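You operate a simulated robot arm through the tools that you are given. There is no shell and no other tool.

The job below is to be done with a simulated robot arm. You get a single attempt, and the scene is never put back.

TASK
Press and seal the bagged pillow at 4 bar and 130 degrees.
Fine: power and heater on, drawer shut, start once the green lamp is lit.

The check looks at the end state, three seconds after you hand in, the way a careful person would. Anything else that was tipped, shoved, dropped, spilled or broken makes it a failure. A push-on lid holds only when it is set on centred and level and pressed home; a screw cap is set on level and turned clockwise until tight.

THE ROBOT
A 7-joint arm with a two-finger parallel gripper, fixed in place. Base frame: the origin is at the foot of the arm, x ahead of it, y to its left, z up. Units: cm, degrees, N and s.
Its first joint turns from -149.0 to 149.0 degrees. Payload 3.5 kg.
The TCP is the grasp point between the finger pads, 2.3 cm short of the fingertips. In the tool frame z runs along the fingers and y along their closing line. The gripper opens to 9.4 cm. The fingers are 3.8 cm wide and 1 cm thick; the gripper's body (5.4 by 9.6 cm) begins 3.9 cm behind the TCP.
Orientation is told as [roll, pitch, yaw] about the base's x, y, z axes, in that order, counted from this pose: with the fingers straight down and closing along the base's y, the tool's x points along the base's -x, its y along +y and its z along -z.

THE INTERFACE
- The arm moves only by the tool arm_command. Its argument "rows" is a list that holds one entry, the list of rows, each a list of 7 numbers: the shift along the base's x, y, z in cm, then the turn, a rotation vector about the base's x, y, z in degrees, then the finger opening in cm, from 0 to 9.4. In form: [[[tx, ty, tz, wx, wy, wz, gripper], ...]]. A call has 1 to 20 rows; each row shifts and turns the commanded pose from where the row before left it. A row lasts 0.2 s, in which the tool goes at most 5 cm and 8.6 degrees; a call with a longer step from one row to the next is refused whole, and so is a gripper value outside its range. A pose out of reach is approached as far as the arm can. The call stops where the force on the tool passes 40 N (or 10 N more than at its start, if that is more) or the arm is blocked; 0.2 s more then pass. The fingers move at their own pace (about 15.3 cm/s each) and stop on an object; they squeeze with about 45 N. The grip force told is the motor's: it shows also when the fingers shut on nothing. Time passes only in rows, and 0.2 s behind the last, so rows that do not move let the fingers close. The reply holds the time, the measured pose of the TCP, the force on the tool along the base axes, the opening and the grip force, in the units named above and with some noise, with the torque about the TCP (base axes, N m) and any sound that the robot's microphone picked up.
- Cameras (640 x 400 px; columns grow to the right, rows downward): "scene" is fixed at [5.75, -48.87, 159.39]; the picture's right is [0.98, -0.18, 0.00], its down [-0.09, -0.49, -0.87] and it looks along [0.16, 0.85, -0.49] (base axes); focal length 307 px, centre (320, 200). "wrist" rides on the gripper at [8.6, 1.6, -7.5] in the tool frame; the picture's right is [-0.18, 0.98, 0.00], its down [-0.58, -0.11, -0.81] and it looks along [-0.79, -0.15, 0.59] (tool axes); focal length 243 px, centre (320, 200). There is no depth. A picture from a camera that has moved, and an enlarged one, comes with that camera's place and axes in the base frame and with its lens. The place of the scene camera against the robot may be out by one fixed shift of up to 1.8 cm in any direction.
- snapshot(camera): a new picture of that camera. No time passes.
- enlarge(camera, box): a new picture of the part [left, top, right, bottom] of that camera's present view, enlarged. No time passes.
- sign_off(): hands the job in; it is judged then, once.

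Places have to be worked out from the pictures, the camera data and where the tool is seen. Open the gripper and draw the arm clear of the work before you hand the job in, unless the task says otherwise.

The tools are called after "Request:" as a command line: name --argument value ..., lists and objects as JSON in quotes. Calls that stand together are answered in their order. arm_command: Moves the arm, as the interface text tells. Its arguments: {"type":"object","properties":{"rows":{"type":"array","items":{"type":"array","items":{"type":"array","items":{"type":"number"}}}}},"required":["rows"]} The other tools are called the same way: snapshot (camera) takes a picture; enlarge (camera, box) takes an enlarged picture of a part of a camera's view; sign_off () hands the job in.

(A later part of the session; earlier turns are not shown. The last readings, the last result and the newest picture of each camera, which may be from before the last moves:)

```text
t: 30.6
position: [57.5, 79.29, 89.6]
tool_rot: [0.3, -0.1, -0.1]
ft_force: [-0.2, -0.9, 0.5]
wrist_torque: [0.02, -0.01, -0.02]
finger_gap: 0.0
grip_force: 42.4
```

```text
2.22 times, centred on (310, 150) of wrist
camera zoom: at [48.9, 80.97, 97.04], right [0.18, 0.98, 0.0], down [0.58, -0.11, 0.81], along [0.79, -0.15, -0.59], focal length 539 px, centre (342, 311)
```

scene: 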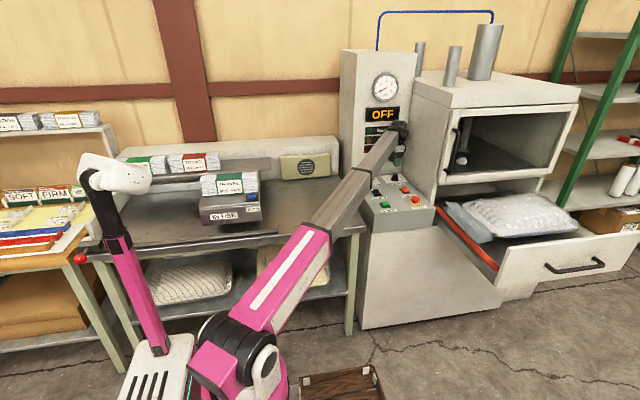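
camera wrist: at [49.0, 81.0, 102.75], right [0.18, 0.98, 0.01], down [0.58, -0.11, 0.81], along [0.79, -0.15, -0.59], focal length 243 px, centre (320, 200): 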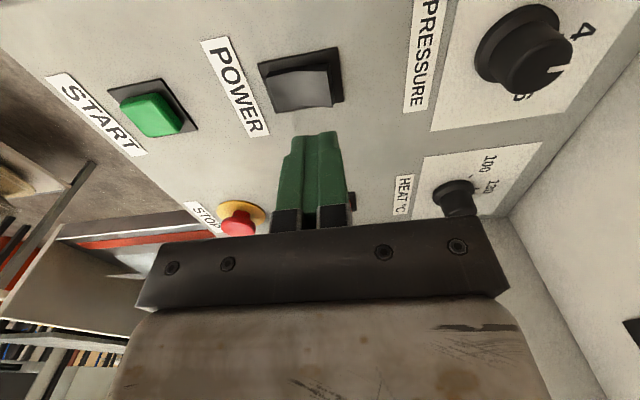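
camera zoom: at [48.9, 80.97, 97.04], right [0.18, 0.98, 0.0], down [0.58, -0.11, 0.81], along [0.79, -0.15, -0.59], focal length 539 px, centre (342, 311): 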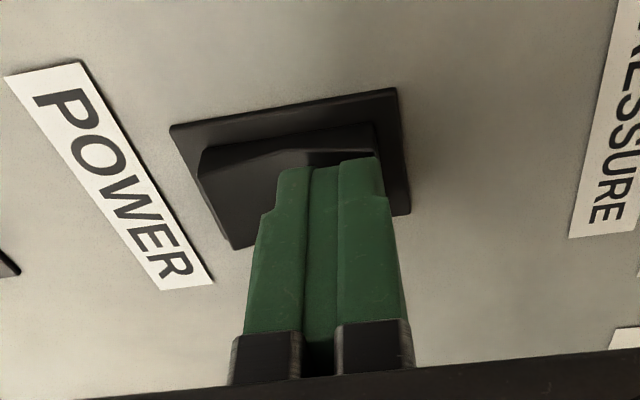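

Still no contact, with the tips at about 87.3. I'll continue down.

Request:
arm_command --rows '[[[0, 0, -0.25, 0, 0, 0, 0], [0, 0, -0.25, 0, 0, 0, 0], [0, 0, -0.25, 0, 0, 0, 0]]]'

Request:
enlarge --camera "scene" --box '[350, 90, 430, 220]'

Request:
enlarge --camera "wrist" --box '[200, 60, 420, 240]'

```text
t: 31.4
position: [57.58, 79.36, 89.12]
tool_rot: [0.4, -0.2, 0.0]
ft_force: [-2.0, 2.2, 25.3]
wrist_torque: [0.26, 0.13, 0.02]
finger_gap: 0.0
grip_force: 42.3
```

```text
3.08 times, centred on (390, 155) of scene
camera zoom: at [5.75, -48.87, 159.39], right [0.98, -0.18, 0.0], down [-0.09, -0.49, -0.87], along [0.16, 0.85, -0.49], focal length 946 px, centre (105, 338)
```

zoom: 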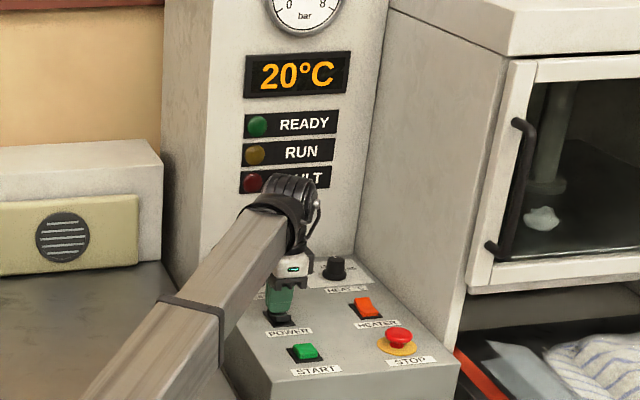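

```text
2.22 times, centred on (310, 150) of wrist
camera zoom: at [48.97, 80.99, 96.61], right [0.18, 0.98, 0.01], down [0.58, -0.12, 0.81], along [0.79, -0.14, -0.59], focal length 539 px, centre (342, 311)
```

zoom: 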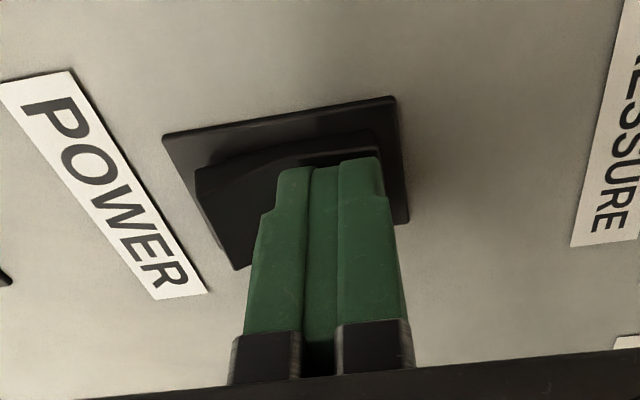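

Power is on: the display shows 20 °C and the gauge has moved. I'll lift, check the gauge and move to the HEATER rocker.

Request:
arm_command --rows '[[[0, 0, 2, 0, 0, 0, 0], [0, 0, 2.5, 0, 0, 0, 0], [4, 0, 1, 0, 0, 0, 0], [4, 0, 0, 0, 0, 0, 0], [4, 0, 0, 0, 0, 0, 0], [3, 0, 0, 0, 0, 0, 0], [0, 0, 0, 0, 0, 0, 0]]]'

Request:
snapshot --camera "wrist"

Request:
enlarge --camera "scene" --box '[350, 60, 430, 220]'

```text
t: 33.0
position: [72.81, 79.35, 94.43]
tool_rot: [0.3, 0.0, 0.0]
ft_force: [0.3, 0.0, 0.4]
wrist_torque: [0.04, 0.01, 0.0]
finger_gap: 0.0
grip_force: 42.1
```

```text
taken
camera wrist: at [64.27, 80.99, 101.8], right [0.19, 0.98, 0.01], down [0.58, -0.11, 0.81], along [0.79, -0.15, -0.59], focal length 243 px, centre (320, 200)
```

wrist: 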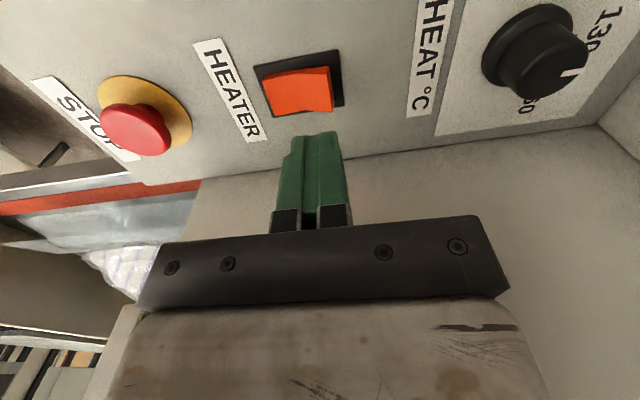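

```text
2.50 times, centred on (390, 140) of scene
camera zoom: at [5.75, -48.87, 159.39], right [0.98, -0.18, 0.0], down [-0.09, -0.49, -0.87], along [0.16, 0.85, -0.49], focal length 768 px, centre (145, 350)
```

zoom: 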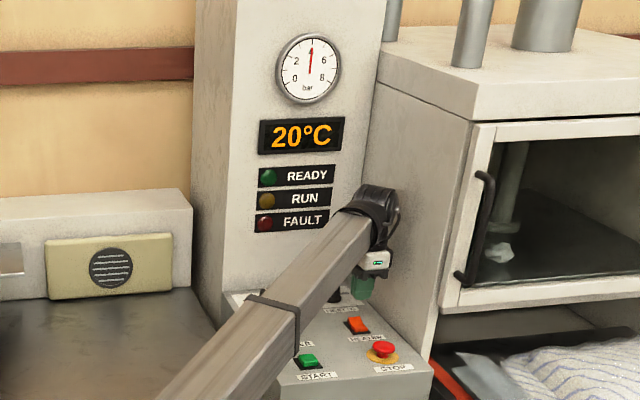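

The gauge needle is at about 4. I'll press the HEATER rocker's raised +y end the same way.

Request:
arm_command --rows '[[[0, 0, -1.5, 0, 0, 0, 0], [0, 0, -1.5, 0, 0, 0, 0], [0, 0, -1.2, 0, 0, 0, 0], [0, 0, -0.4, 0, 0, 0, 0], [0, 0, -0.3, 0, 0, 0, 0], [0, 0, -0.25, 0, 0, 0, 0], [0, 0, -0.25, 0, 0, 0, 0]]]'

Request:
enlarge --camera "scene" --box '[350, 60, 430, 220]'

Request:
enlarge --camera "wrist" --box '[200, 60, 420, 240]'

Request:
enlarge --camera "scene" --box '[365, 65, 405, 105]'

```text
t: 34.6
position: [72.64, 79.26, 89.3]
tool_rot: [0.3, -0.1, 0.0]
ft_force: [-0.6, 0.1, -0.1]
wrist_torque: [-0.01, 0.03, -0.01]
finger_gap: 0.0
grip_force: 42.5
```

```text
2.50 times, centred on (390, 140) of scene
camera zoom: at [5.75, -48.87, 159.39], right [0.98, -0.18, 0.0], down [-0.09, -0.49, -0.87], along [0.16, 0.85, -0.49], focal length 768 px, centre (145, 350)
```

zoom: 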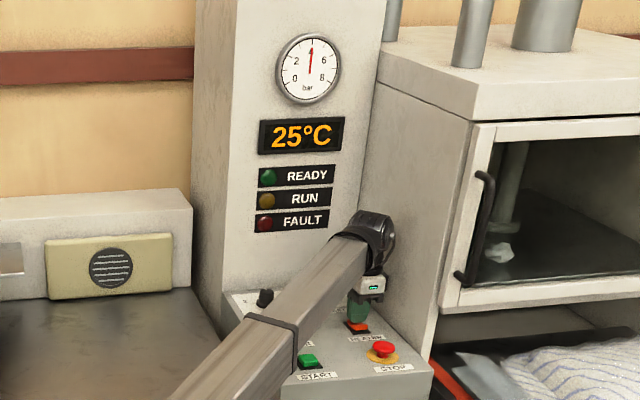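

```text
2.22 times, centred on (310, 150) of wrist
camera zoom: at [64.1, 80.92, 96.71], right [0.19, 0.98, 0.01], down [0.58, -0.11, 0.81], along [0.79, -0.15, -0.59], focal length 539 px, centre (342, 311)
```

zoom: 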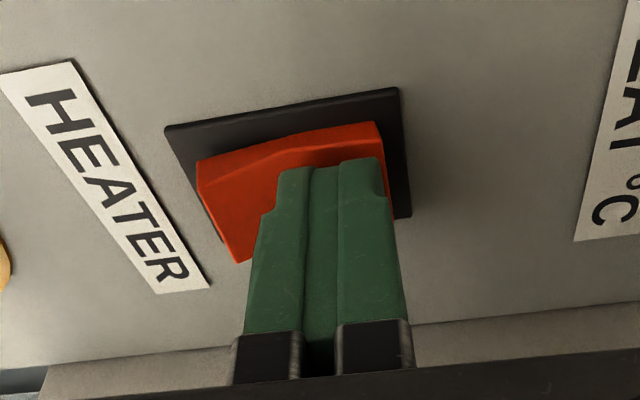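

```text
10.00 times, centred on (385, 85) of scene
camera zoom: at [5.75, -48.87, 159.39], right [0.98, -0.18, 0.0], down [-0.09, -0.49, -0.87], along [0.16, 0.85, -0.49], focal length 3073 px, centre (-330, 1350)
```

zoom: 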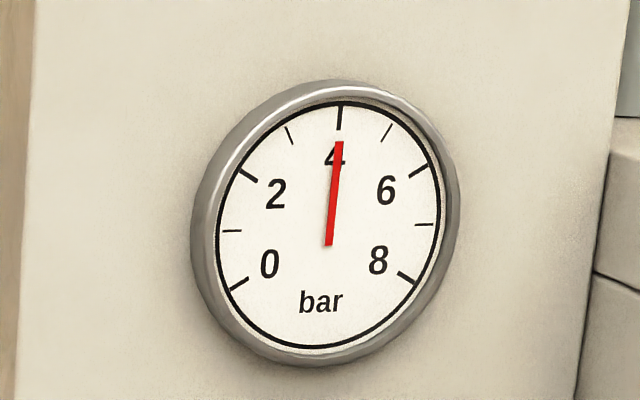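

The gauge reads 4 bar, and the temperature is 25 °C and rising, so the heater looks on. I'll lift off and confirm it keeps climbing.

Request:
arm_command --rows '[[[0, 0, 2, 0, 0, 0, 0], [0, 0, 3, 0, 0, 0, 0], [0, 0, 4, 0, 0, 0, 0], [0, 0, 0, 0, 0, 0, 0]]]'

Request:
snapshot --camera "scene"

Request:
enlarge --camera "scene" --box '[350, 100, 430, 220]'

Request:
snapshot --camera "wrist"

```text
t: 35.6
position: [72.66, 79.54, 98.15]
tool_rot: [0.3, -0.1, -0.1]
ft_force: [-0.4, -0.2, 0.5]
wrist_torque: [-0.02, -0.01, -0.01]
finger_gap: 0.0
grip_force: 42.8
```

```text
taken
```

scene: 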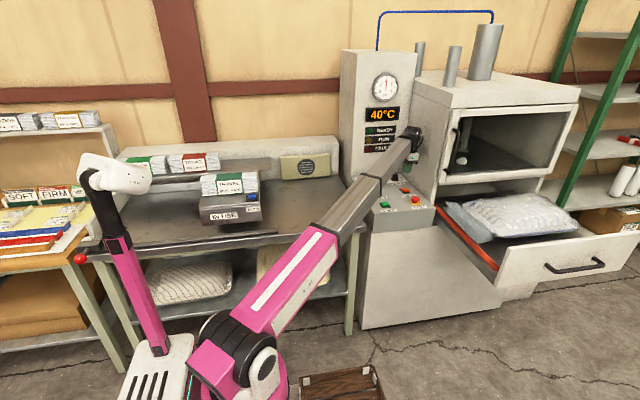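

```text
3.33 times, centred on (390, 160) of scene
camera zoom: at [5.75, -48.87, 159.39], right [0.98, -0.18, 0.0], down [-0.09, -0.49, -0.87], along [0.16, 0.85, -0.49], focal length 1024 px, centre (87, 333)
```

zoom: 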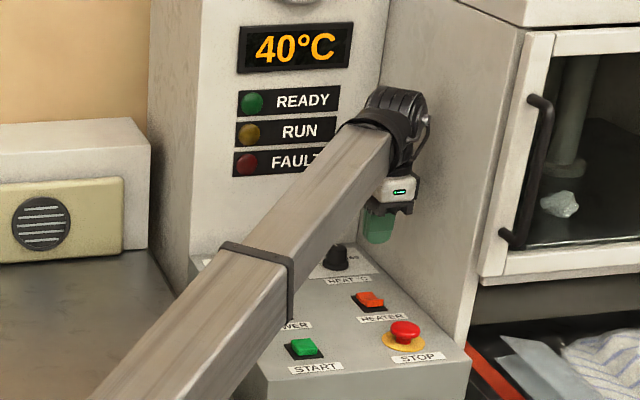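

```text
taken
camera wrist: at [64.08, 81.16, 105.52], right [0.19, 0.98, 0.01], down [0.58, -0.11, 0.81], along [0.79, -0.15, -0.59], focal length 243 px, centre (320, 200)
```

wrist: 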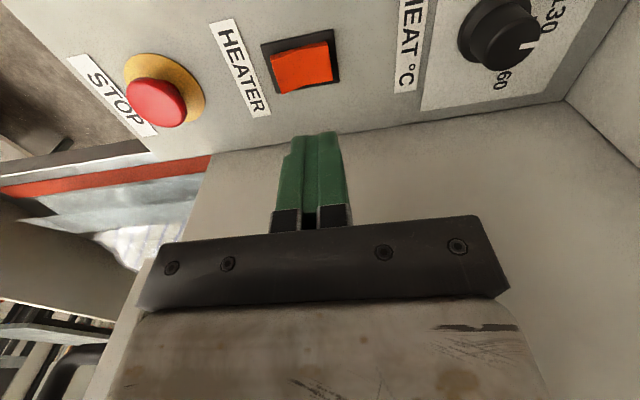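

The heater is on, with the display at 40 °C and climbing about 15°/s. Next is the drawer: I'll swing out in front of its left end while rolling the tool about x so the fingers point forward (+y) and down. That also keeps the camera away from the forearm.

Request:
arm_command --rows '[[[0, 0, 2, 4, 0, 0, 0], [1.0, -4.6, 0.5, 4, 0, 0, 0], [1.0, -4.6, 0.5, 4, 0, 0, 0], [1.0, -4.6, 0, 4, 0, 0, 0], [1.0, -4.6, 0, 4, 0, 0, 0], [1.2, -4.6, 0, 4, 0, 0, 0], [1.3, -4.6, 0, 4, 0, 0, 0], [1.3, -4.6, 0, 4, 0, 0, 0], [1.3, -4.6, 0, 4, 0, 0, 0], [1.3, -4.6, 0, 4, 0, 0, 0]]]'

Request:
snapshot --camera "scene"

Request:
snapshot --camera "wrist"

```text
t: 36.8
position: [75.52, 61.61, 101.11]
tool_rot: [19.6, 0.3, 0.5]
ft_force: [-15.1, 0.9, 4.6]
wrist_torque: [-0.01, -0.96, 0.07]
finger_gap: 0.03
grip_force: 42.5
stopped in row 6: the force on the tool passed its limit at 48 N (the readings are from after the stop); the commanded pose is now the measured one
```

```text
taken
```

scene: 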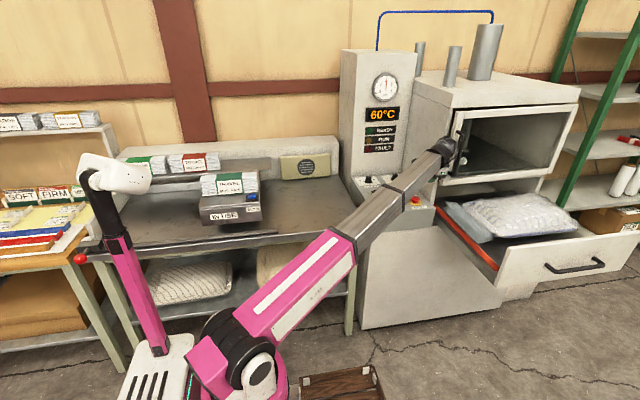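

```text
taken
camera wrist: at [67.05, 60.59, 108.71], right [0.18, 0.93, 0.33], down [0.59, -0.37, 0.72], along [0.79, 0.07, -0.61], focal length 243 px, centre (320, 200)
```

wrist: 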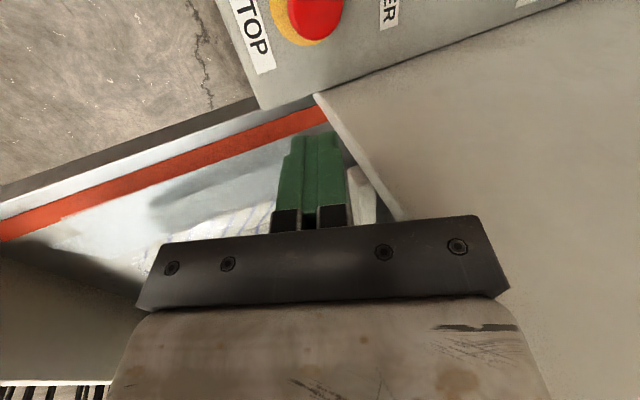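

Contact pushes the tool toward -x, so it brushed the press's left side wall. I'll back off in -x and continue in -y before going +x.

Request:
arm_command --rows '[[[-2, -0.5, 0, 0, 0, 0, 0], [-3, -1, 0, 0, 0, 0, 0], [-2, -1, 0, 0, 0, 0, 0]]]'

Request:
enlarge --camera "scene" --box '[400, 80, 600, 300]'

Request:
snapshot --camera "wrist"

```text
t: 37.6
position: [68.99, 58.94, 101.02]
tool_rot: [19.6, 0.3, 0.3]
ft_force: [0.2, 0.4, -0.7]
wrist_torque: [0.0, 0.01, 0.05]
finger_gap: 0.0
grip_force: 42.8
```

```text
1.82 times, centred on (500, 190) of scene
camera zoom: at [5.75, -48.87, 159.39], right [0.98, -0.18, 0.0], down [-0.09, -0.49, -0.87], along [0.16, 0.85, -0.49], focal length 559 px, centre (-7, 218)
```

zoom: 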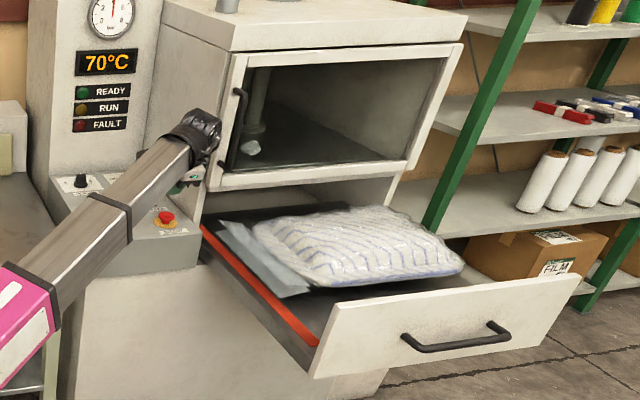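

```text
taken
camera wrist: at [60.32, 57.98, 108.56], right [0.18, 0.93, 0.33], down [0.59, -0.37, 0.72], along [0.79, 0.06, -0.61], focal length 243 px, centre (320, 200)
```

wrist: 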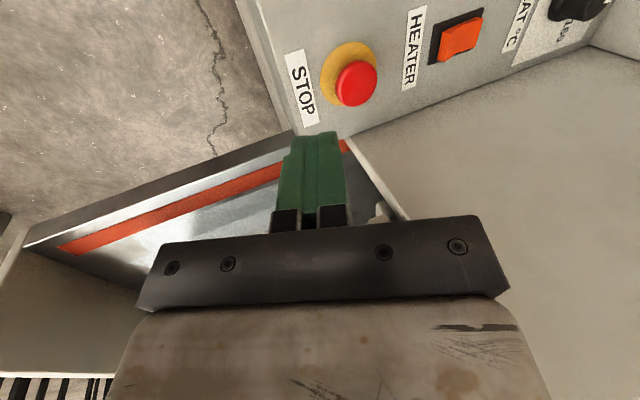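

Clear again. I'll continue in -y first, then +x, finishing the roll to about 60°.

Request:
arm_command --rows '[[[0, -4.6, 0.5, 4, 0, 0, 0], [0, -4.6, 0.5, 4, 0, 0, 0], [0.5, -4.6, 0, 4, 0, 0, 0], [1.5, -4.6, 0, 4, 0, 0, 0], [1.8, -4.6, 0, 4, 0, 0, 0], [1.8, -4.6, 0, 4, 0, 0, 0]]]'

Request:
snapshot --camera "scene"

Request:
snapshot --camera "wrist"

```text
t: 39.0
position: [74.04, 31.41, 102.02]
tool_rot: [43.7, 0.1, 0.4]
ft_force: [0.9, 0.1, 0.7]
wrist_torque: [0.03, -0.02, 0.01]
finger_gap: 0.01
grip_force: 42.4
```

```text
taken
```

scene: 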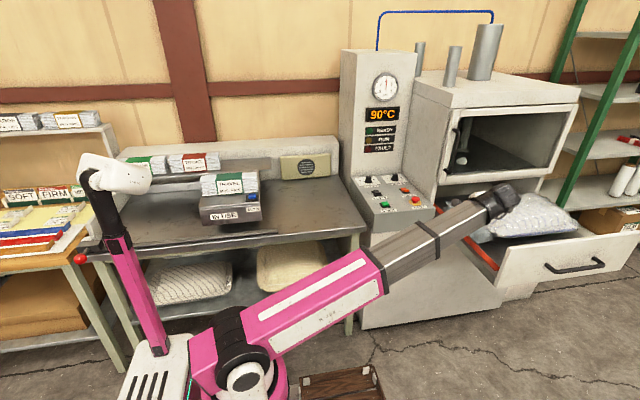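

```text
taken
camera wrist: at [65.46, 27.47, 108.55], right [0.18, 0.71, 0.68], down [0.59, -0.63, 0.51], along [0.79, 0.31, -0.53], focal length 243 px, centre (320, 200)
```

wrist: 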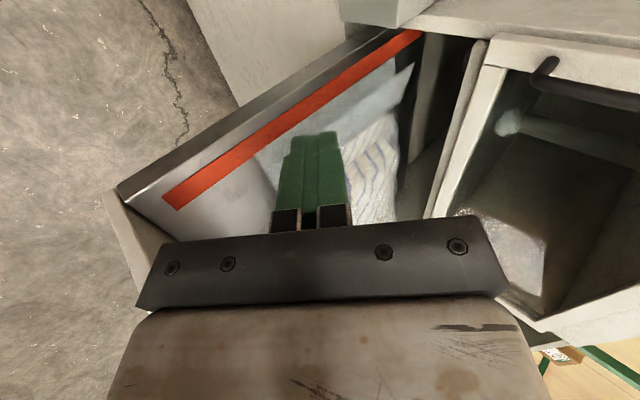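

The drawer is well seen now, with the rail's front end at ≈(86.6,23.6,80). I'll continue to a spot in front of the drawer's left end.

Request:
arm_command --rows '[[[1, -4.5, 0, 4, 0, 0, 0], [2, -4.4, 0, 4, 0, 0, 0], [2, -4.4, 0, 4, 0, 0, 0], [2, -4.4, 0, 4, 0, 0, 0], [2, -4.4, 0, 0, 0, 0, 0], [2.5, -4.2, 0, 0, 0, 0, 0], [2.5, 0, 0, 0, 0, 0, 0]]]'

Request:
snapshot --camera "scene"

Request:
snapshot --camera "wrist"

```text
t: 40.6
position: [88.27, 4.8, 101.84]
tool_rot: [59.6, -0.1, 0.4]
ft_force: [-0.7, 0.0, -1.2]
wrist_torque: [0.0, 0.0, 0.01]
finger_gap: 0.0
grip_force: 42.7
```

```text
taken
```

scene: 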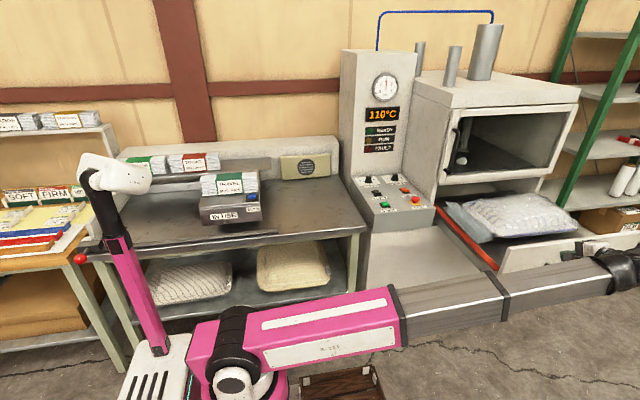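

```text
taken
camera wrist: at [79.75, -0.79, 107.15], right [0.18, 0.5, 0.85], down [0.59, -0.75, 0.31], along [0.79, 0.44, -0.43], focal length 243 px, centre (320, 200)
```

wrist: 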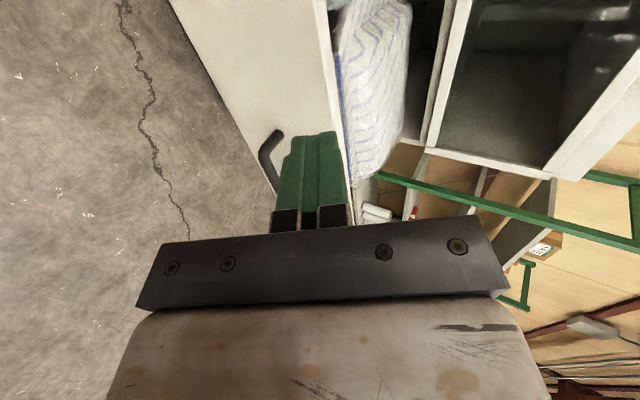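

In front of the drawer now. The front panel's outer face is at y≈22, z≈72–91, with the handle starting at x≈104. I'll lower to z≈83 at x≈93, then push +y.

Request:
arm_command --rows '[[[0.8, 0, -3.1, 0, 0, 0, 0], [0.8, 0, -3.1, 0, 0, 0, 0], [0.8, 0, -3.1, 0, 0, 0, 0], [0.8, 0, -3.1, 0, 0, 0, 0], [0.8, 0, -3.1, 0, 0, 0, 0], [0.8, 0, -3.1, 0, 0, 0, 0], [0, 0, 0, 0, 0, 0, 0]]]'

Request:
snapshot --camera "scene"

Request:
snapshot --camera "wrist"

```text
t: 42.2
position: [93.18, 5.12, 83.2]
tool_rot: [59.7, 0.0, 0.5]
ft_force: [-0.8, -0.6, 0.0]
wrist_torque: [-0.03, 0.0, 0.01]
finger_gap: 0.0
grip_force: 42.5
```

```text
taken
```

scene: 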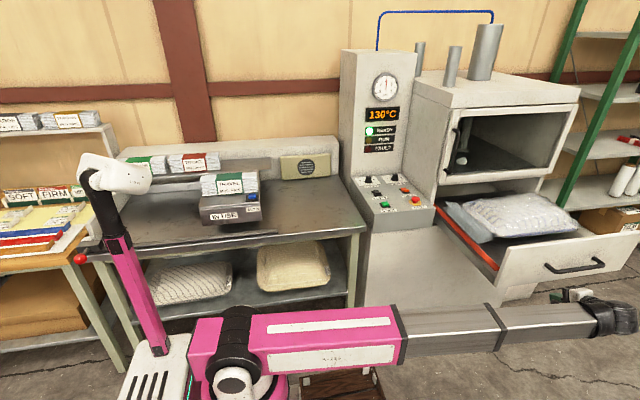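

```text
taken
camera wrist: at [84.58, -0.42, 88.49], right [0.18, 0.5, 0.85], down [0.59, -0.75, 0.32], along [0.79, 0.44, -0.43], focal length 243 px, centre (320, 200)
```

wrist: 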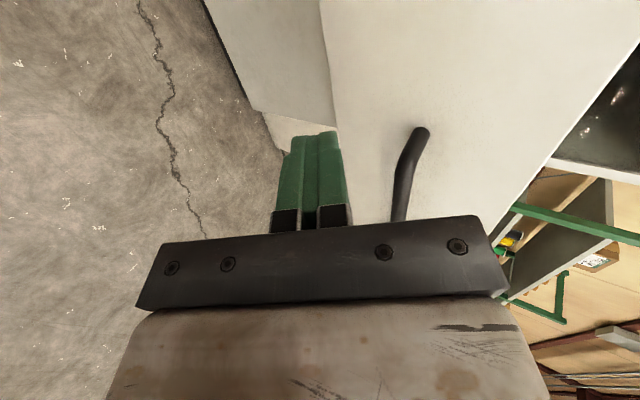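

READY is already lit at 130 °C, but the drawer must be shut before starting. By projection the fingertips will land mid-height on the drawer's front face, clear of the handle. I'll approach to first contact.

Request:
arm_command --rows '[[[0, 2.5, 0, 0, 0, 0, 0], [0, 2.5, 0, 0, 0, 0, 0], [0, 2.5, 0, 0, 0, 0, 0], [0, 2.5, 0, 0, 0, 0, 0], [0, 1.5, 0, 0, 0, 0, 0], [0, 1, 0, 0, 0, 0, 0], [0, 0.8, 0, 0, 0, 0, 0], [0, 0.8, 0, 0, 0, 0, 0], [0, 0.8, 0, 0, 0, 0, 0], [0, 0.8, 0, 0, 0, 0, 0]]]'

Request:
snapshot --camera "scene"

Request:
snapshot --camera "wrist"

```text
t: 44.4
position: [93.19, 20.86, 83.14]
tool_rot: [59.6, 0.0, 0.4]
ft_force: [-0.1, 0.7, -0.2]
wrist_torque: [-0.02, 0.0, -0.01]
finger_gap: 0.0
grip_force: 42.6
```

```text
taken
```

scene: 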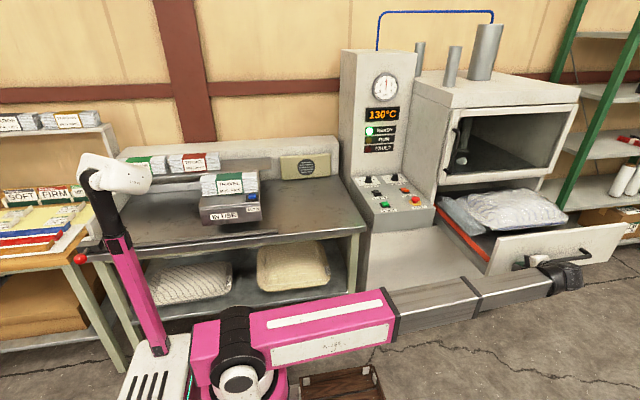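

```text
taken
camera wrist: at [84.67, 15.26, 88.42], right [0.18, 0.5, 0.85], down [0.59, -0.75, 0.31], along [0.79, 0.44, -0.43], focal length 243 px, centre (320, 200)
```

wrist: 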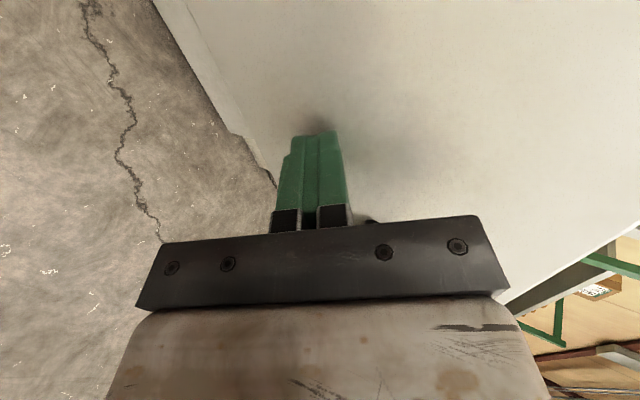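

The fingers are on the front face and the drawer is already sliding in freely with almost no force. I'll continue pushing steadily.

Request:
arm_command --rows '[[[0, 1.2, 0, 0, 0, 0, 0], [0, 1.2, 0, 0, 0, 0, 0], [0, 1.2, 0, 0, 0, 0, 0], [0, 1.2, 0, 0, 0, 0, 0], [0, 1.2, 0, 0, 0, 0, 0], [0, 1.2, 0, 0, 0, 0, 0], [0, 1.2, 0, 0, 0, 0, 0], [0, 1.2, 0, 0, 0, 0, 0], [0, 1.2, 0, 0, 0, 0, 0], [0, 1.2, 0, 0, 0, 0, 0], [0, 1.2, 0, 0, 0, 0, 0], [0, 1.2, 0, 0, 0, 0, 0], [0, 1.2, 0, 0, 0, 0, 0], [0, 1.2, 0, 0, 0, 0, 0], [0, 1.2, 0, 0, 0, 0, 0], [0, 1.2, 0, 0, 0, 0, 0]]]'

Request:
snapshot --camera "scene"

Request:
snapshot --camera "wrist"

```text
t: 47.8
position: [93.36, 39.79, 83.31]
tool_rot: [59.6, -0.1, 0.4]
ft_force: [-0.5, 0.0, -0.2]
wrist_torque: [0.0, 0.0, 0.0]
finger_gap: 0.0
grip_force: 42.6
```

```text
taken
```

scene: 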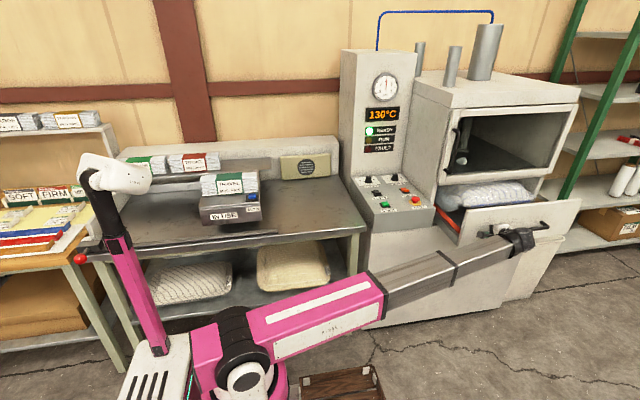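

```text
taken
camera wrist: at [84.71, 34.27, 88.54], right [0.18, 0.5, 0.85], down [0.59, -0.75, 0.31], along [0.79, 0.44, -0.43], focal length 243 px, centre (320, 200)
```

wrist: 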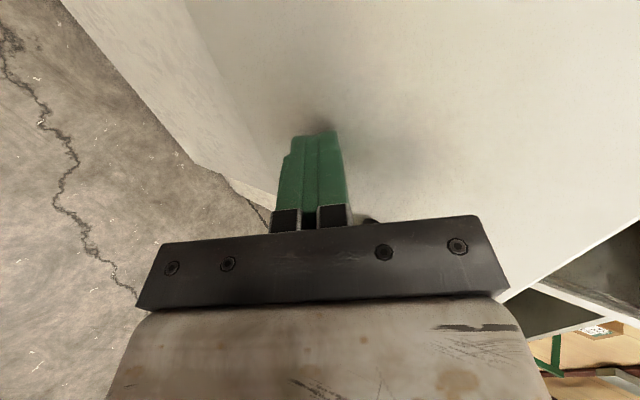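

The drawer is about halfway in and nothing is obstructing it. I'll keep pushing, slower toward the end.

Request:
arm_command --rows '[[[0, 1.2, 0, 0, 0, 0, 0], [0, 1.2, 0, 0, 0, 0, 0], [0, 1.2, 0, 0, 0, 0, 0], [0, 1.2, 0, 0, 0, 0, 0], [0, 1.2, 0, 0, 0, 0, 0], [0, 1.2, 0, 0, 0, 0, 0], [0, 1.2, 0, 0, 0, 0, 0], [0, 1.2, 0, 0, 0, 0, 0], [0, 1.2, 0, 0, 0, 0, 0], [0, 1.2, 0, 0, 0, 0, 0]]]'

Request:
snapshot --camera "scene"

Request:
snapshot --camera "wrist"

```text
t: 50.0
position: [93.15, 52.01, 83.5]
tool_rot: [59.6, 0.1, 0.4]
ft_force: [0.2, 0.5, -0.2]
wrist_torque: [-0.02, 0.02, 0.01]
finger_gap: 0.01
grip_force: 42.3
```

```text
taken
```

scene: 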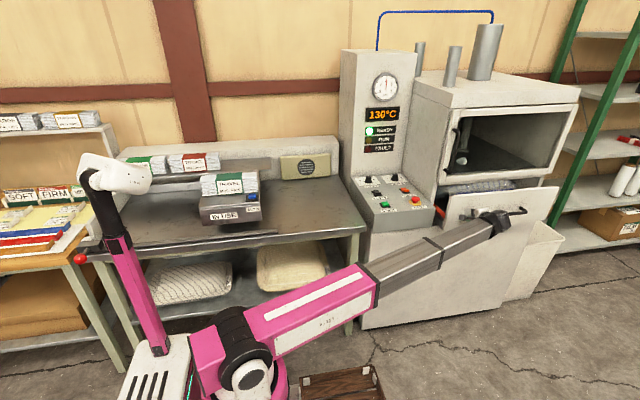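

```text
taken
camera wrist: at [84.67, 46.45, 88.73], right [0.18, 0.5, 0.85], down [0.59, -0.75, 0.31], along [0.79, 0.44, -0.43], focal length 243 px, centre (320, 200)
```

wrist: 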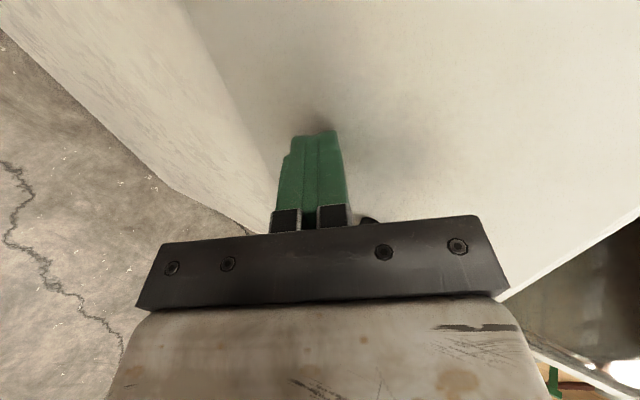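

Only a few centimetres remain. I'll push slowly until it stops.

Request:
arm_command --rows '[[[0, 0.7, 0, 0, 0, 0, 0], [0, 0.7, 0, 0, 0, 0, 0], [0, 0.7, 0, 0, 0, 0, 0], [0, 0.7, 0, 0, 0, 0, 0], [0, 0.7, 0, 0, 0, 0, 0], [0, 0.7, 0, 0, 0, 0, 0], [0, 0.7, 0, 0, 0, 0, 0], [0, 0.7, 0, 0, 0, 0, 0], [0, 0.7, 0, 0, 0, 0, 0], [0, 0.7, 0, 0, 0, 0, 0]]]'

Request:
snapshot --camera "scene"

Request:
snapshot --camera "wrist"

```text
t: 52.2
position: [93.17, 58.77, 83.42]
tool_rot: [59.6, 0.0, 0.5]
ft_force: [-2.9, -13.7, -1.2]
wrist_torque: [-0.08, 0.05, -0.23]
finger_gap: 0.0
grip_force: 42.8
```

```text
taken
```

scene: 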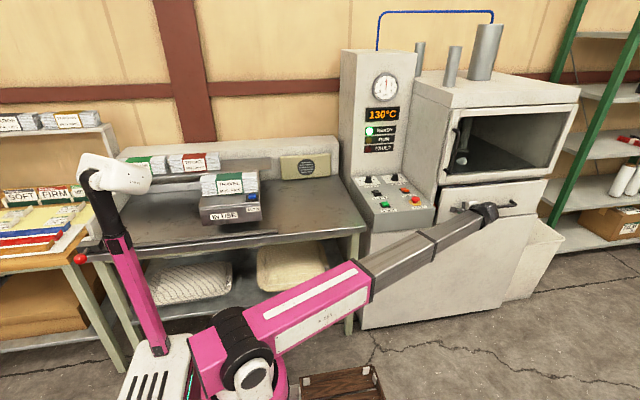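

```text
taken
camera wrist: at [84.63, 53.15, 88.55], right [0.18, 0.5, 0.85], down [0.59, -0.75, 0.32], along [0.79, 0.44, -0.43], focal length 243 px, centre (320, 200)
```

wrist: 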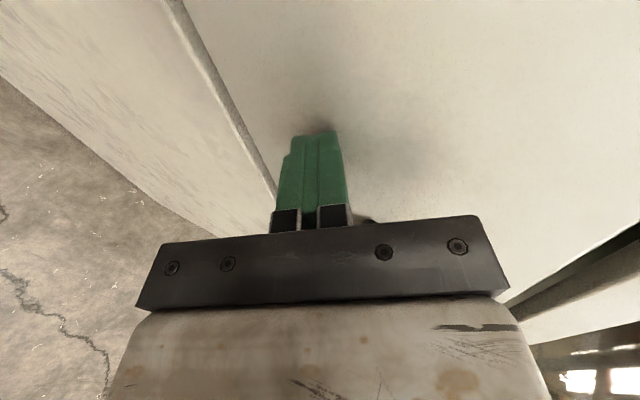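

Resistance is building (-13.7 N), so the drawer is at or near its stop. I'll push gently a little more to be sure it's seated, and zoom in.

Request:
arm_command --rows '[[[0, 0.3, 0, 0, 0, 0, 0], [0, 0.3, 0, 0, 0, 0, 0], [0, 0.3, 0, 0, 0, 0, 0]]]'

Request:
enlarge --camera "scene" --box '[400, 80, 600, 300]'

Request:
enlarge --camera "scene" --box '[340, 60, 430, 160]'

```text
t: 52.7
position: [93.2, 58.7, 83.31]
tool_rot: [59.3, -0.1, 0.3]
ft_force: [0.4, -19.3, 2.7]
wrist_torque: [-0.01, -0.05, -0.25]
finger_gap: 0.0
grip_force: 42.8
stopped in row 2: the force on the tool passed its limit at 47 N (the readings are from after the stop); the commanded pose is now the measured one
```

```text
1.82 times, centred on (500, 190) of scene
camera zoom: at [5.75, -48.87, 159.39], right [0.98, -0.18, 0.0], down [-0.09, -0.49, -0.87], along [0.16, 0.85, -0.49], focal length 559 px, centre (-7, 218)
```

zoom: 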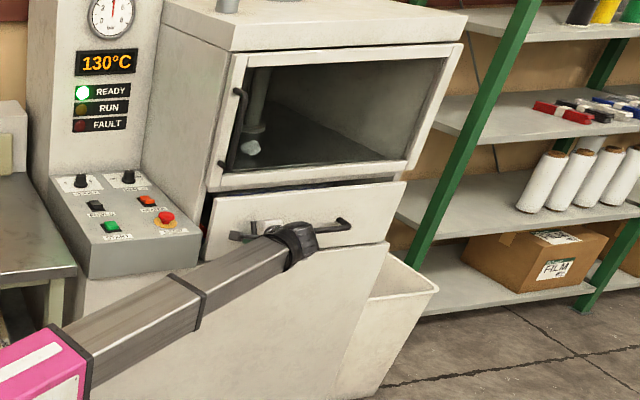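

```text
4.00 times, centred on (385, 110) of scene
camera zoom: at [5.75, -48.87, 159.39], right [0.98, -0.18, 0.0], down [-0.09, -0.49, -0.87], along [0.16, 0.85, -0.49], focal length 1229 px, centre (60, 560)
```

zoom: 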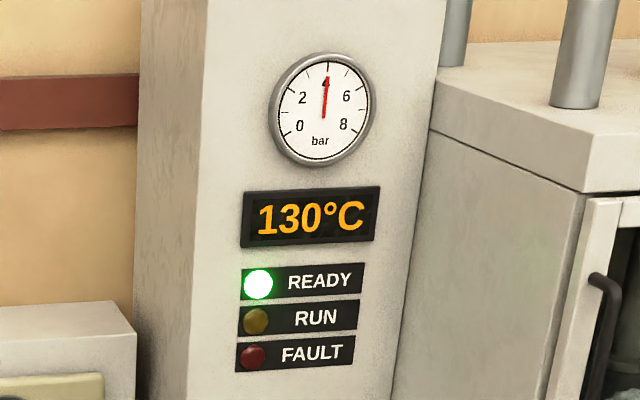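

The drawer is hard against its stop (47 N at stop), READY is lit and the display shows 130 °C at 4 bar. I'll back away from the drawer, raise and swing to above the START button.

Request:
arm_command --rows '[[[0, -2, 0, 0, 0, 0, 0], [0, -4, 0, 0, 0, 0, 0], [0, -4.5, 0, 0, 0, 0, 0], [0, -4.5, 1, 0, 0, 0, 0], [-3, -1, 3.5, -4, 0, 0, 0], [-3, 0, 3.7, -5, 0, 0, 0], [-3, 0, 3.7, -5, 0, 0, 0], [-3, 0, 3.7, -5, 0, 0, 0], [-3, 0, 3, -5, 0, 0, 0], [-3, 0, 2, -5, 0, 0, 0], [-3, 2.5, 0, -5, 0, 0, 0], [-3, 3, 0, -5, 0, 0, 0], [-3, 3, 0, -5, 0, 0, 0], [-3, 3, 0, -5, 0, 0, 0]]]'

Request:
snapshot --camera "scene"

Request:
snapshot --camera "wrist"

```text
t: 55.7
position: [62.9, 54.24, 104.08]
tool_rot: [10.2, 0.3, 0.2]
ft_force: [0.0, -0.4, 0.2]
wrist_torque: [-0.02, 0.0, -0.03]
finger_gap: 0.0
grip_force: 42.6
```

```text
taken
```

scene: 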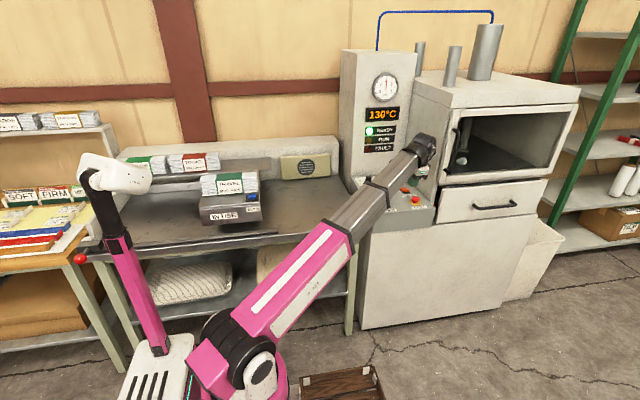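

```text
taken
camera wrist: at [54.41, 54.54, 111.78], right [0.18, 0.97, 0.17], down [0.59, -0.25, 0.77], along [0.79, -0.04, -0.61], focal length 243 px, centre (320, 200)
```

wrist: 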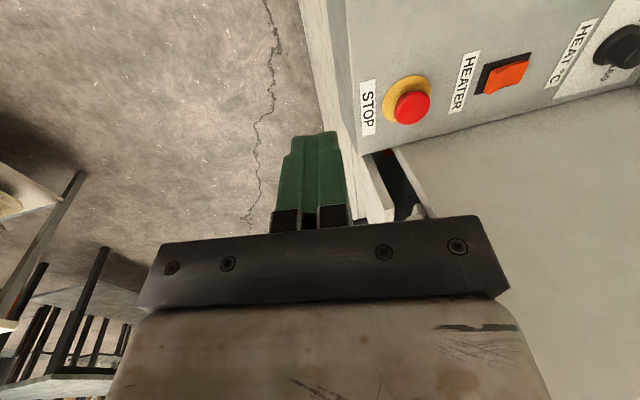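

I'll check that the drawer stayed fully shut after I left it.

Request:
enlarge --camera "scene" --box '[410, 160, 570, 260]'

Request:
enlarge --camera "wrist" --box '[320, 120, 460, 230]'

```text
4.00 times, centred on (490, 210) of scene
camera zoom: at [5.75, -48.87, 159.39], right [0.98, -0.18, 0.0], down [-0.09, -0.49, -0.87], along [0.16, 0.85, -0.49], focal length 1229 px, centre (-360, 160)
```

zoom: 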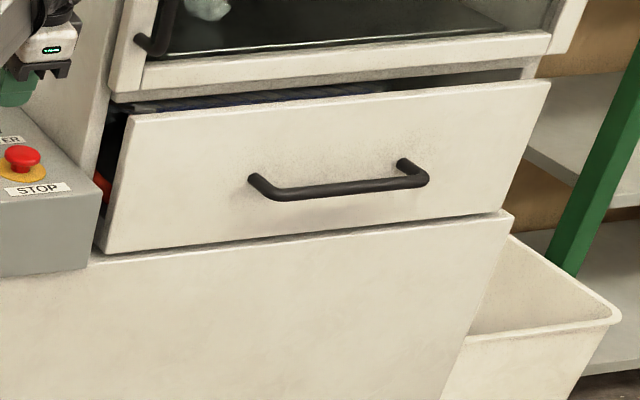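

```text
3.64 times, centred on (390, 175) of wrist
camera zoom: at [54.41, 54.54, 111.78], right [0.18, 0.97, 0.17], down [0.59, -0.25, 0.77], along [0.79, -0.04, -0.61], focal length 882 px, centre (66, 291)
```

zoom: 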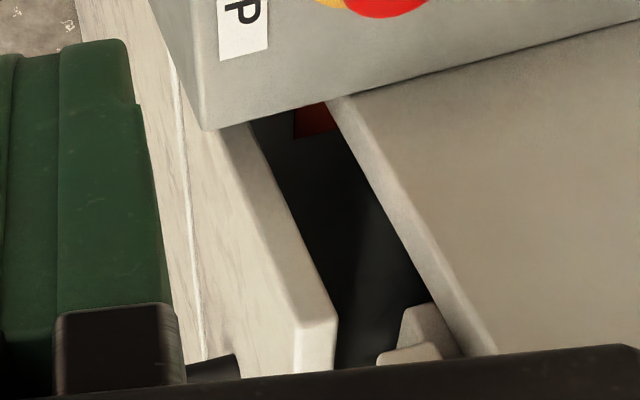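

The front rests flush with the cabinet below, but I can see a gap between it and the press's left wall. I'll zoom into that gap to make sure the drawer is truly shut and nothing is wedged.

Request:
enlarge --camera "wrist" --box '[370, 140, 450, 220]'

Request:
enlarge --camera "scene" --box '[425, 175, 485, 225]'

Request:
enlarge --camera "scene" --box '[500, 160, 570, 220]'

Request:
enlarge --camera "scene" --box '[440, 100, 520, 190]'

```text
5.00 times, centred on (410, 180) of wrist
camera zoom: at [54.41, 54.54, 111.78], right [0.18, 0.97, 0.17], down [0.59, -0.25, 0.77], along [0.79, -0.04, -0.61], focal length 1213 px, centre (-130, 300)
```

zoom: 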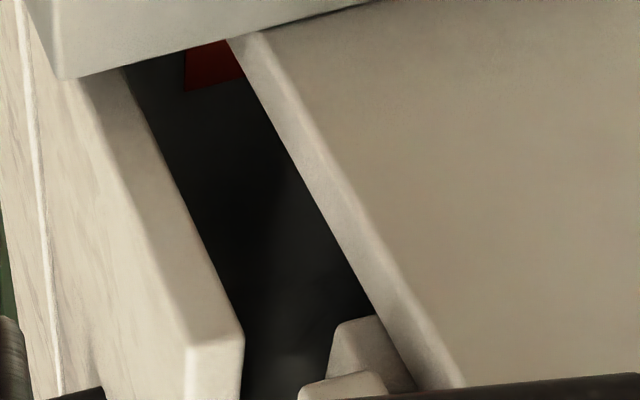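

```text
8.00 times, centred on (455, 200) of scene
camera zoom: at [5.75, -48.87, 159.39], right [0.98, -0.18, 0.0], down [-0.09, -0.49, -0.87], along [0.16, 0.85, -0.49], focal length 2458 px, centre (-760, 200)
```

zoom: 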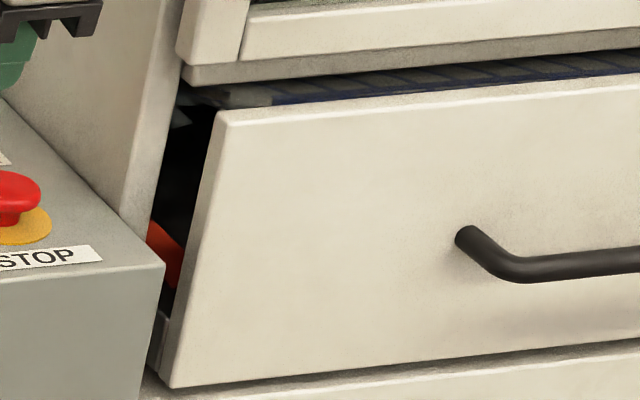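

```text
6.67 times, centred on (535, 190) of scene
camera zoom: at [5.75, -48.87, 159.39], right [0.98, -0.18, 0.0], down [-0.09, -0.49, -0.87], along [0.16, 0.85, -0.49], focal length 2049 px, centre (-1113, 267)
```

zoom: 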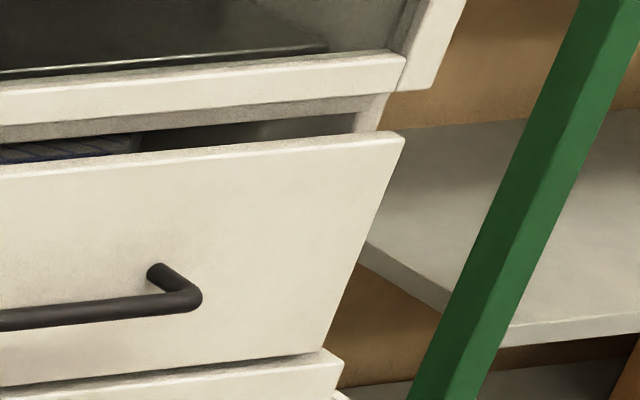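

```text
4.44 times, centred on (480, 145) of scene
camera zoom: at [5.75, -48.87, 159.39], right [0.98, -0.18, 0.0], down [-0.09, -0.49, -0.87], along [0.16, 0.85, -0.49], focal length 1366 px, centre (-391, 444)
```

zoom: 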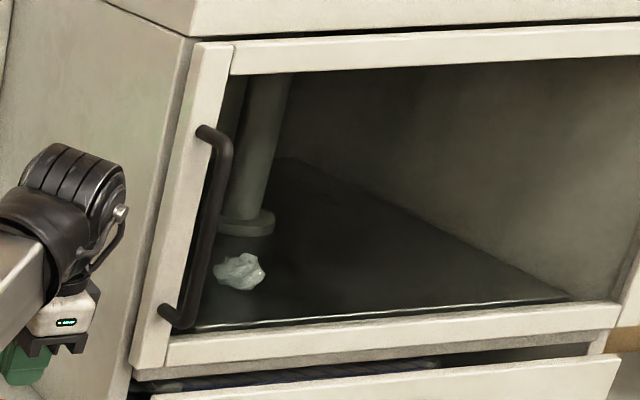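

The gap is empty and nothing is caught. The front sits against a rigid stop, the same y≈61 under 14 N and 47 N, and it hasn't rebounded, so I judge the drawer fully shut. READY is lit, so I'll move above START, about (57.4,66.9).

Request:
arm_command --rows '[[[-1.4, 3.1, -1, -3.4, 0, 0, 0], [-1.4, 3.1, -1, -3.4, 0, 0, 0], [-1.4, 3.1, -1, -3.2, 0, 0, 0], [-1.2, 3.2, -1, 0, 0, 0, 0], [0, 0, -1, 0, 0, 0, 0], [0, 0, 0, 0, 0, 0, 0]]]'

Request:
snapshot --camera "wrist"

Request:
enlarge --camera "scene" --box '[340, 60, 460, 220]'

```text
t: 57.1
position: [57.83, 66.9, 98.82]
tool_rot: [0.3, 0.2, 0.2]
ft_force: [0.8, -0.5, 0.2]
wrist_torque: [-0.01, -0.02, 0.02]
finger_gap: 0.0
grip_force: 42.3
```

```text
taken
camera wrist: at [49.32, 68.48, 106.42], right [0.18, 0.98, 0.0], down [0.59, -0.11, 0.8], along [0.79, -0.14, -0.6], focal length 243 px, centre (320, 200)
```

wrist: 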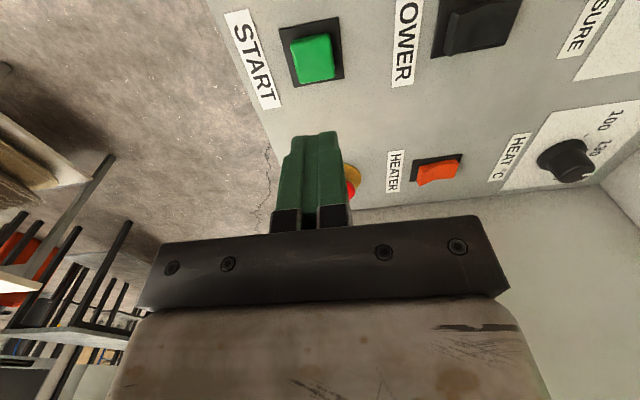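

```text
2.50 times, centred on (400, 140) of scene
camera zoom: at [5.75, -48.87, 159.39], right [0.98, -0.18, 0.0], down [-0.09, -0.49, -0.87], along [0.16, 0.85, -0.49], focal length 768 px, centre (120, 350)
```

zoom: 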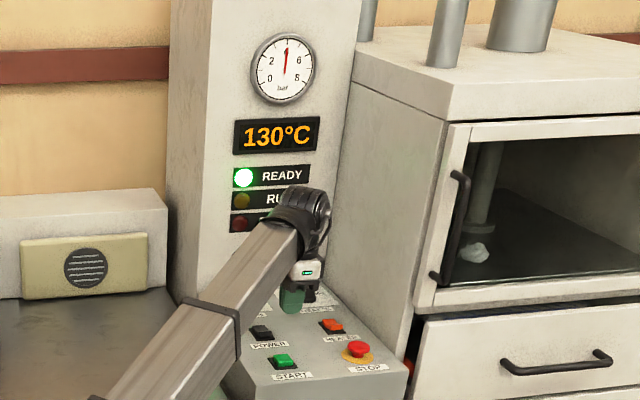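

START is straight below, at about (57.2,66.5). I'll go down quickly to just above the button, then in small steps.

Request:
arm_command --rows '[[[-0.4, -0.3, -1.8, 0, 0, 0, 0], [0, 0, -2, 0, 0, 0, 0], [0, 0, -2, 0, 0, 0, 0], [0, 0, -1.2, 0, 0, 0, 0], [0, 0, -0.6, 0, 0, 0, 0], [0, 0, -0.3, 0, 0, 0, 0], [0, 0, -0.3, 0, 0, 0, 0], [0, 0, 0, 0, 0, 0, 0]]]'

Request:
enlarge --camera "wrist" --box '[200, 60, 420, 240]'

Request:
enlarge --camera "scene" --box '[340, 60, 460, 220]'

```text
t: 58.9
position: [57.35, 66.67, 90.75]
tool_rot: [0.3, 0.3, 0.3]
ft_force: [0.0, 0.4, -0.1]
wrist_torque: [-0.02, -0.04, 0.01]
finger_gap: 0.0
grip_force: 42.0
```

```text
2.22 times, centred on (310, 150) of wrist
camera zoom: at [48.77, 68.26, 98.3], right [0.18, 0.98, 0.0], down [0.59, -0.11, 0.8], along [0.79, -0.14, -0.6], focal length 539 px, centre (342, 311)
```

zoom: 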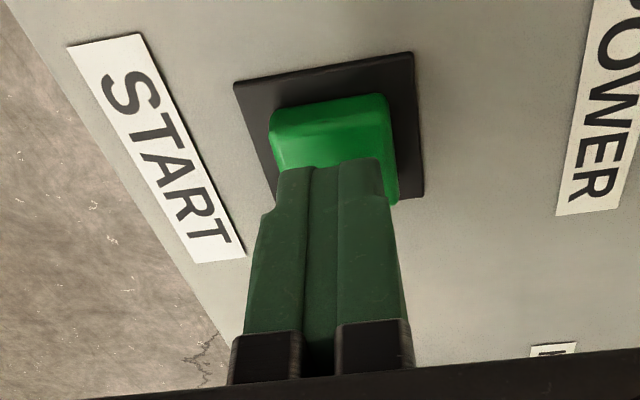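

```text
2.50 times, centred on (400, 140) of scene
camera zoom: at [5.75, -48.87, 159.39], right [0.98, -0.18, 0.0], down [-0.09, -0.49, -0.87], along [0.16, 0.85, -0.49], focal length 768 px, centre (120, 350)
```

zoom: 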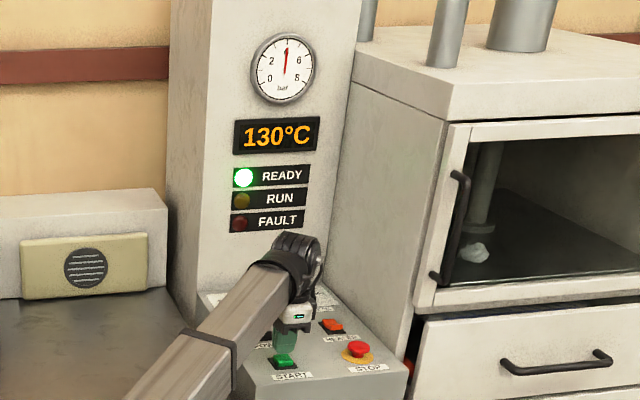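

The fingers are centred just above the green button, with READY lit and FAULT off. I'll press down in small steps.

Request:
arm_command --rows '[[[0, 0, -0.3, 0, 0, 0, 0], [0, 0, -0.3, 0, 0, 0, 0], [0, 0, -0.3, 0, 0, 0, 0], [0, 0, -0.3, 0, 0, 0, 0]]]'

Request:
enlarge --camera "scene" --box '[340, 60, 460, 220]'

```text
t: 59.9
position: [57.36, 66.68, 89.52]
tool_rot: [0.3, 0.2, 0.2]
ft_force: [1.0, 0.2, 0.3]
wrist_torque: [-0.02, -0.01, -0.02]
finger_gap: 0.0
grip_force: 42.6
```

```text
2.50 times, centred on (400, 140) of scene
camera zoom: at [5.75, -48.87, 159.39], right [0.98, -0.18, 0.0], down [-0.09, -0.49, -0.87], along [0.16, 0.85, -0.49], focal length 768 px, centre (120, 350)
```

zoom: 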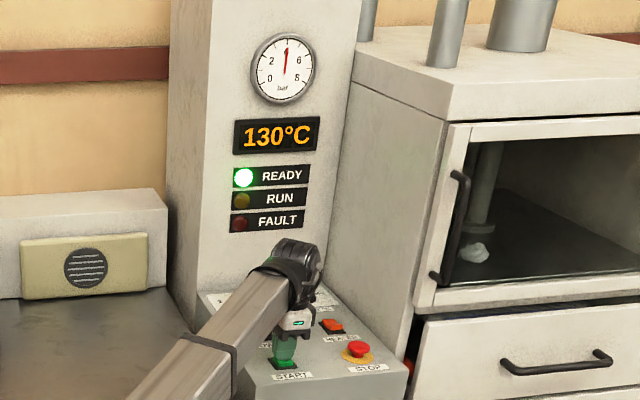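

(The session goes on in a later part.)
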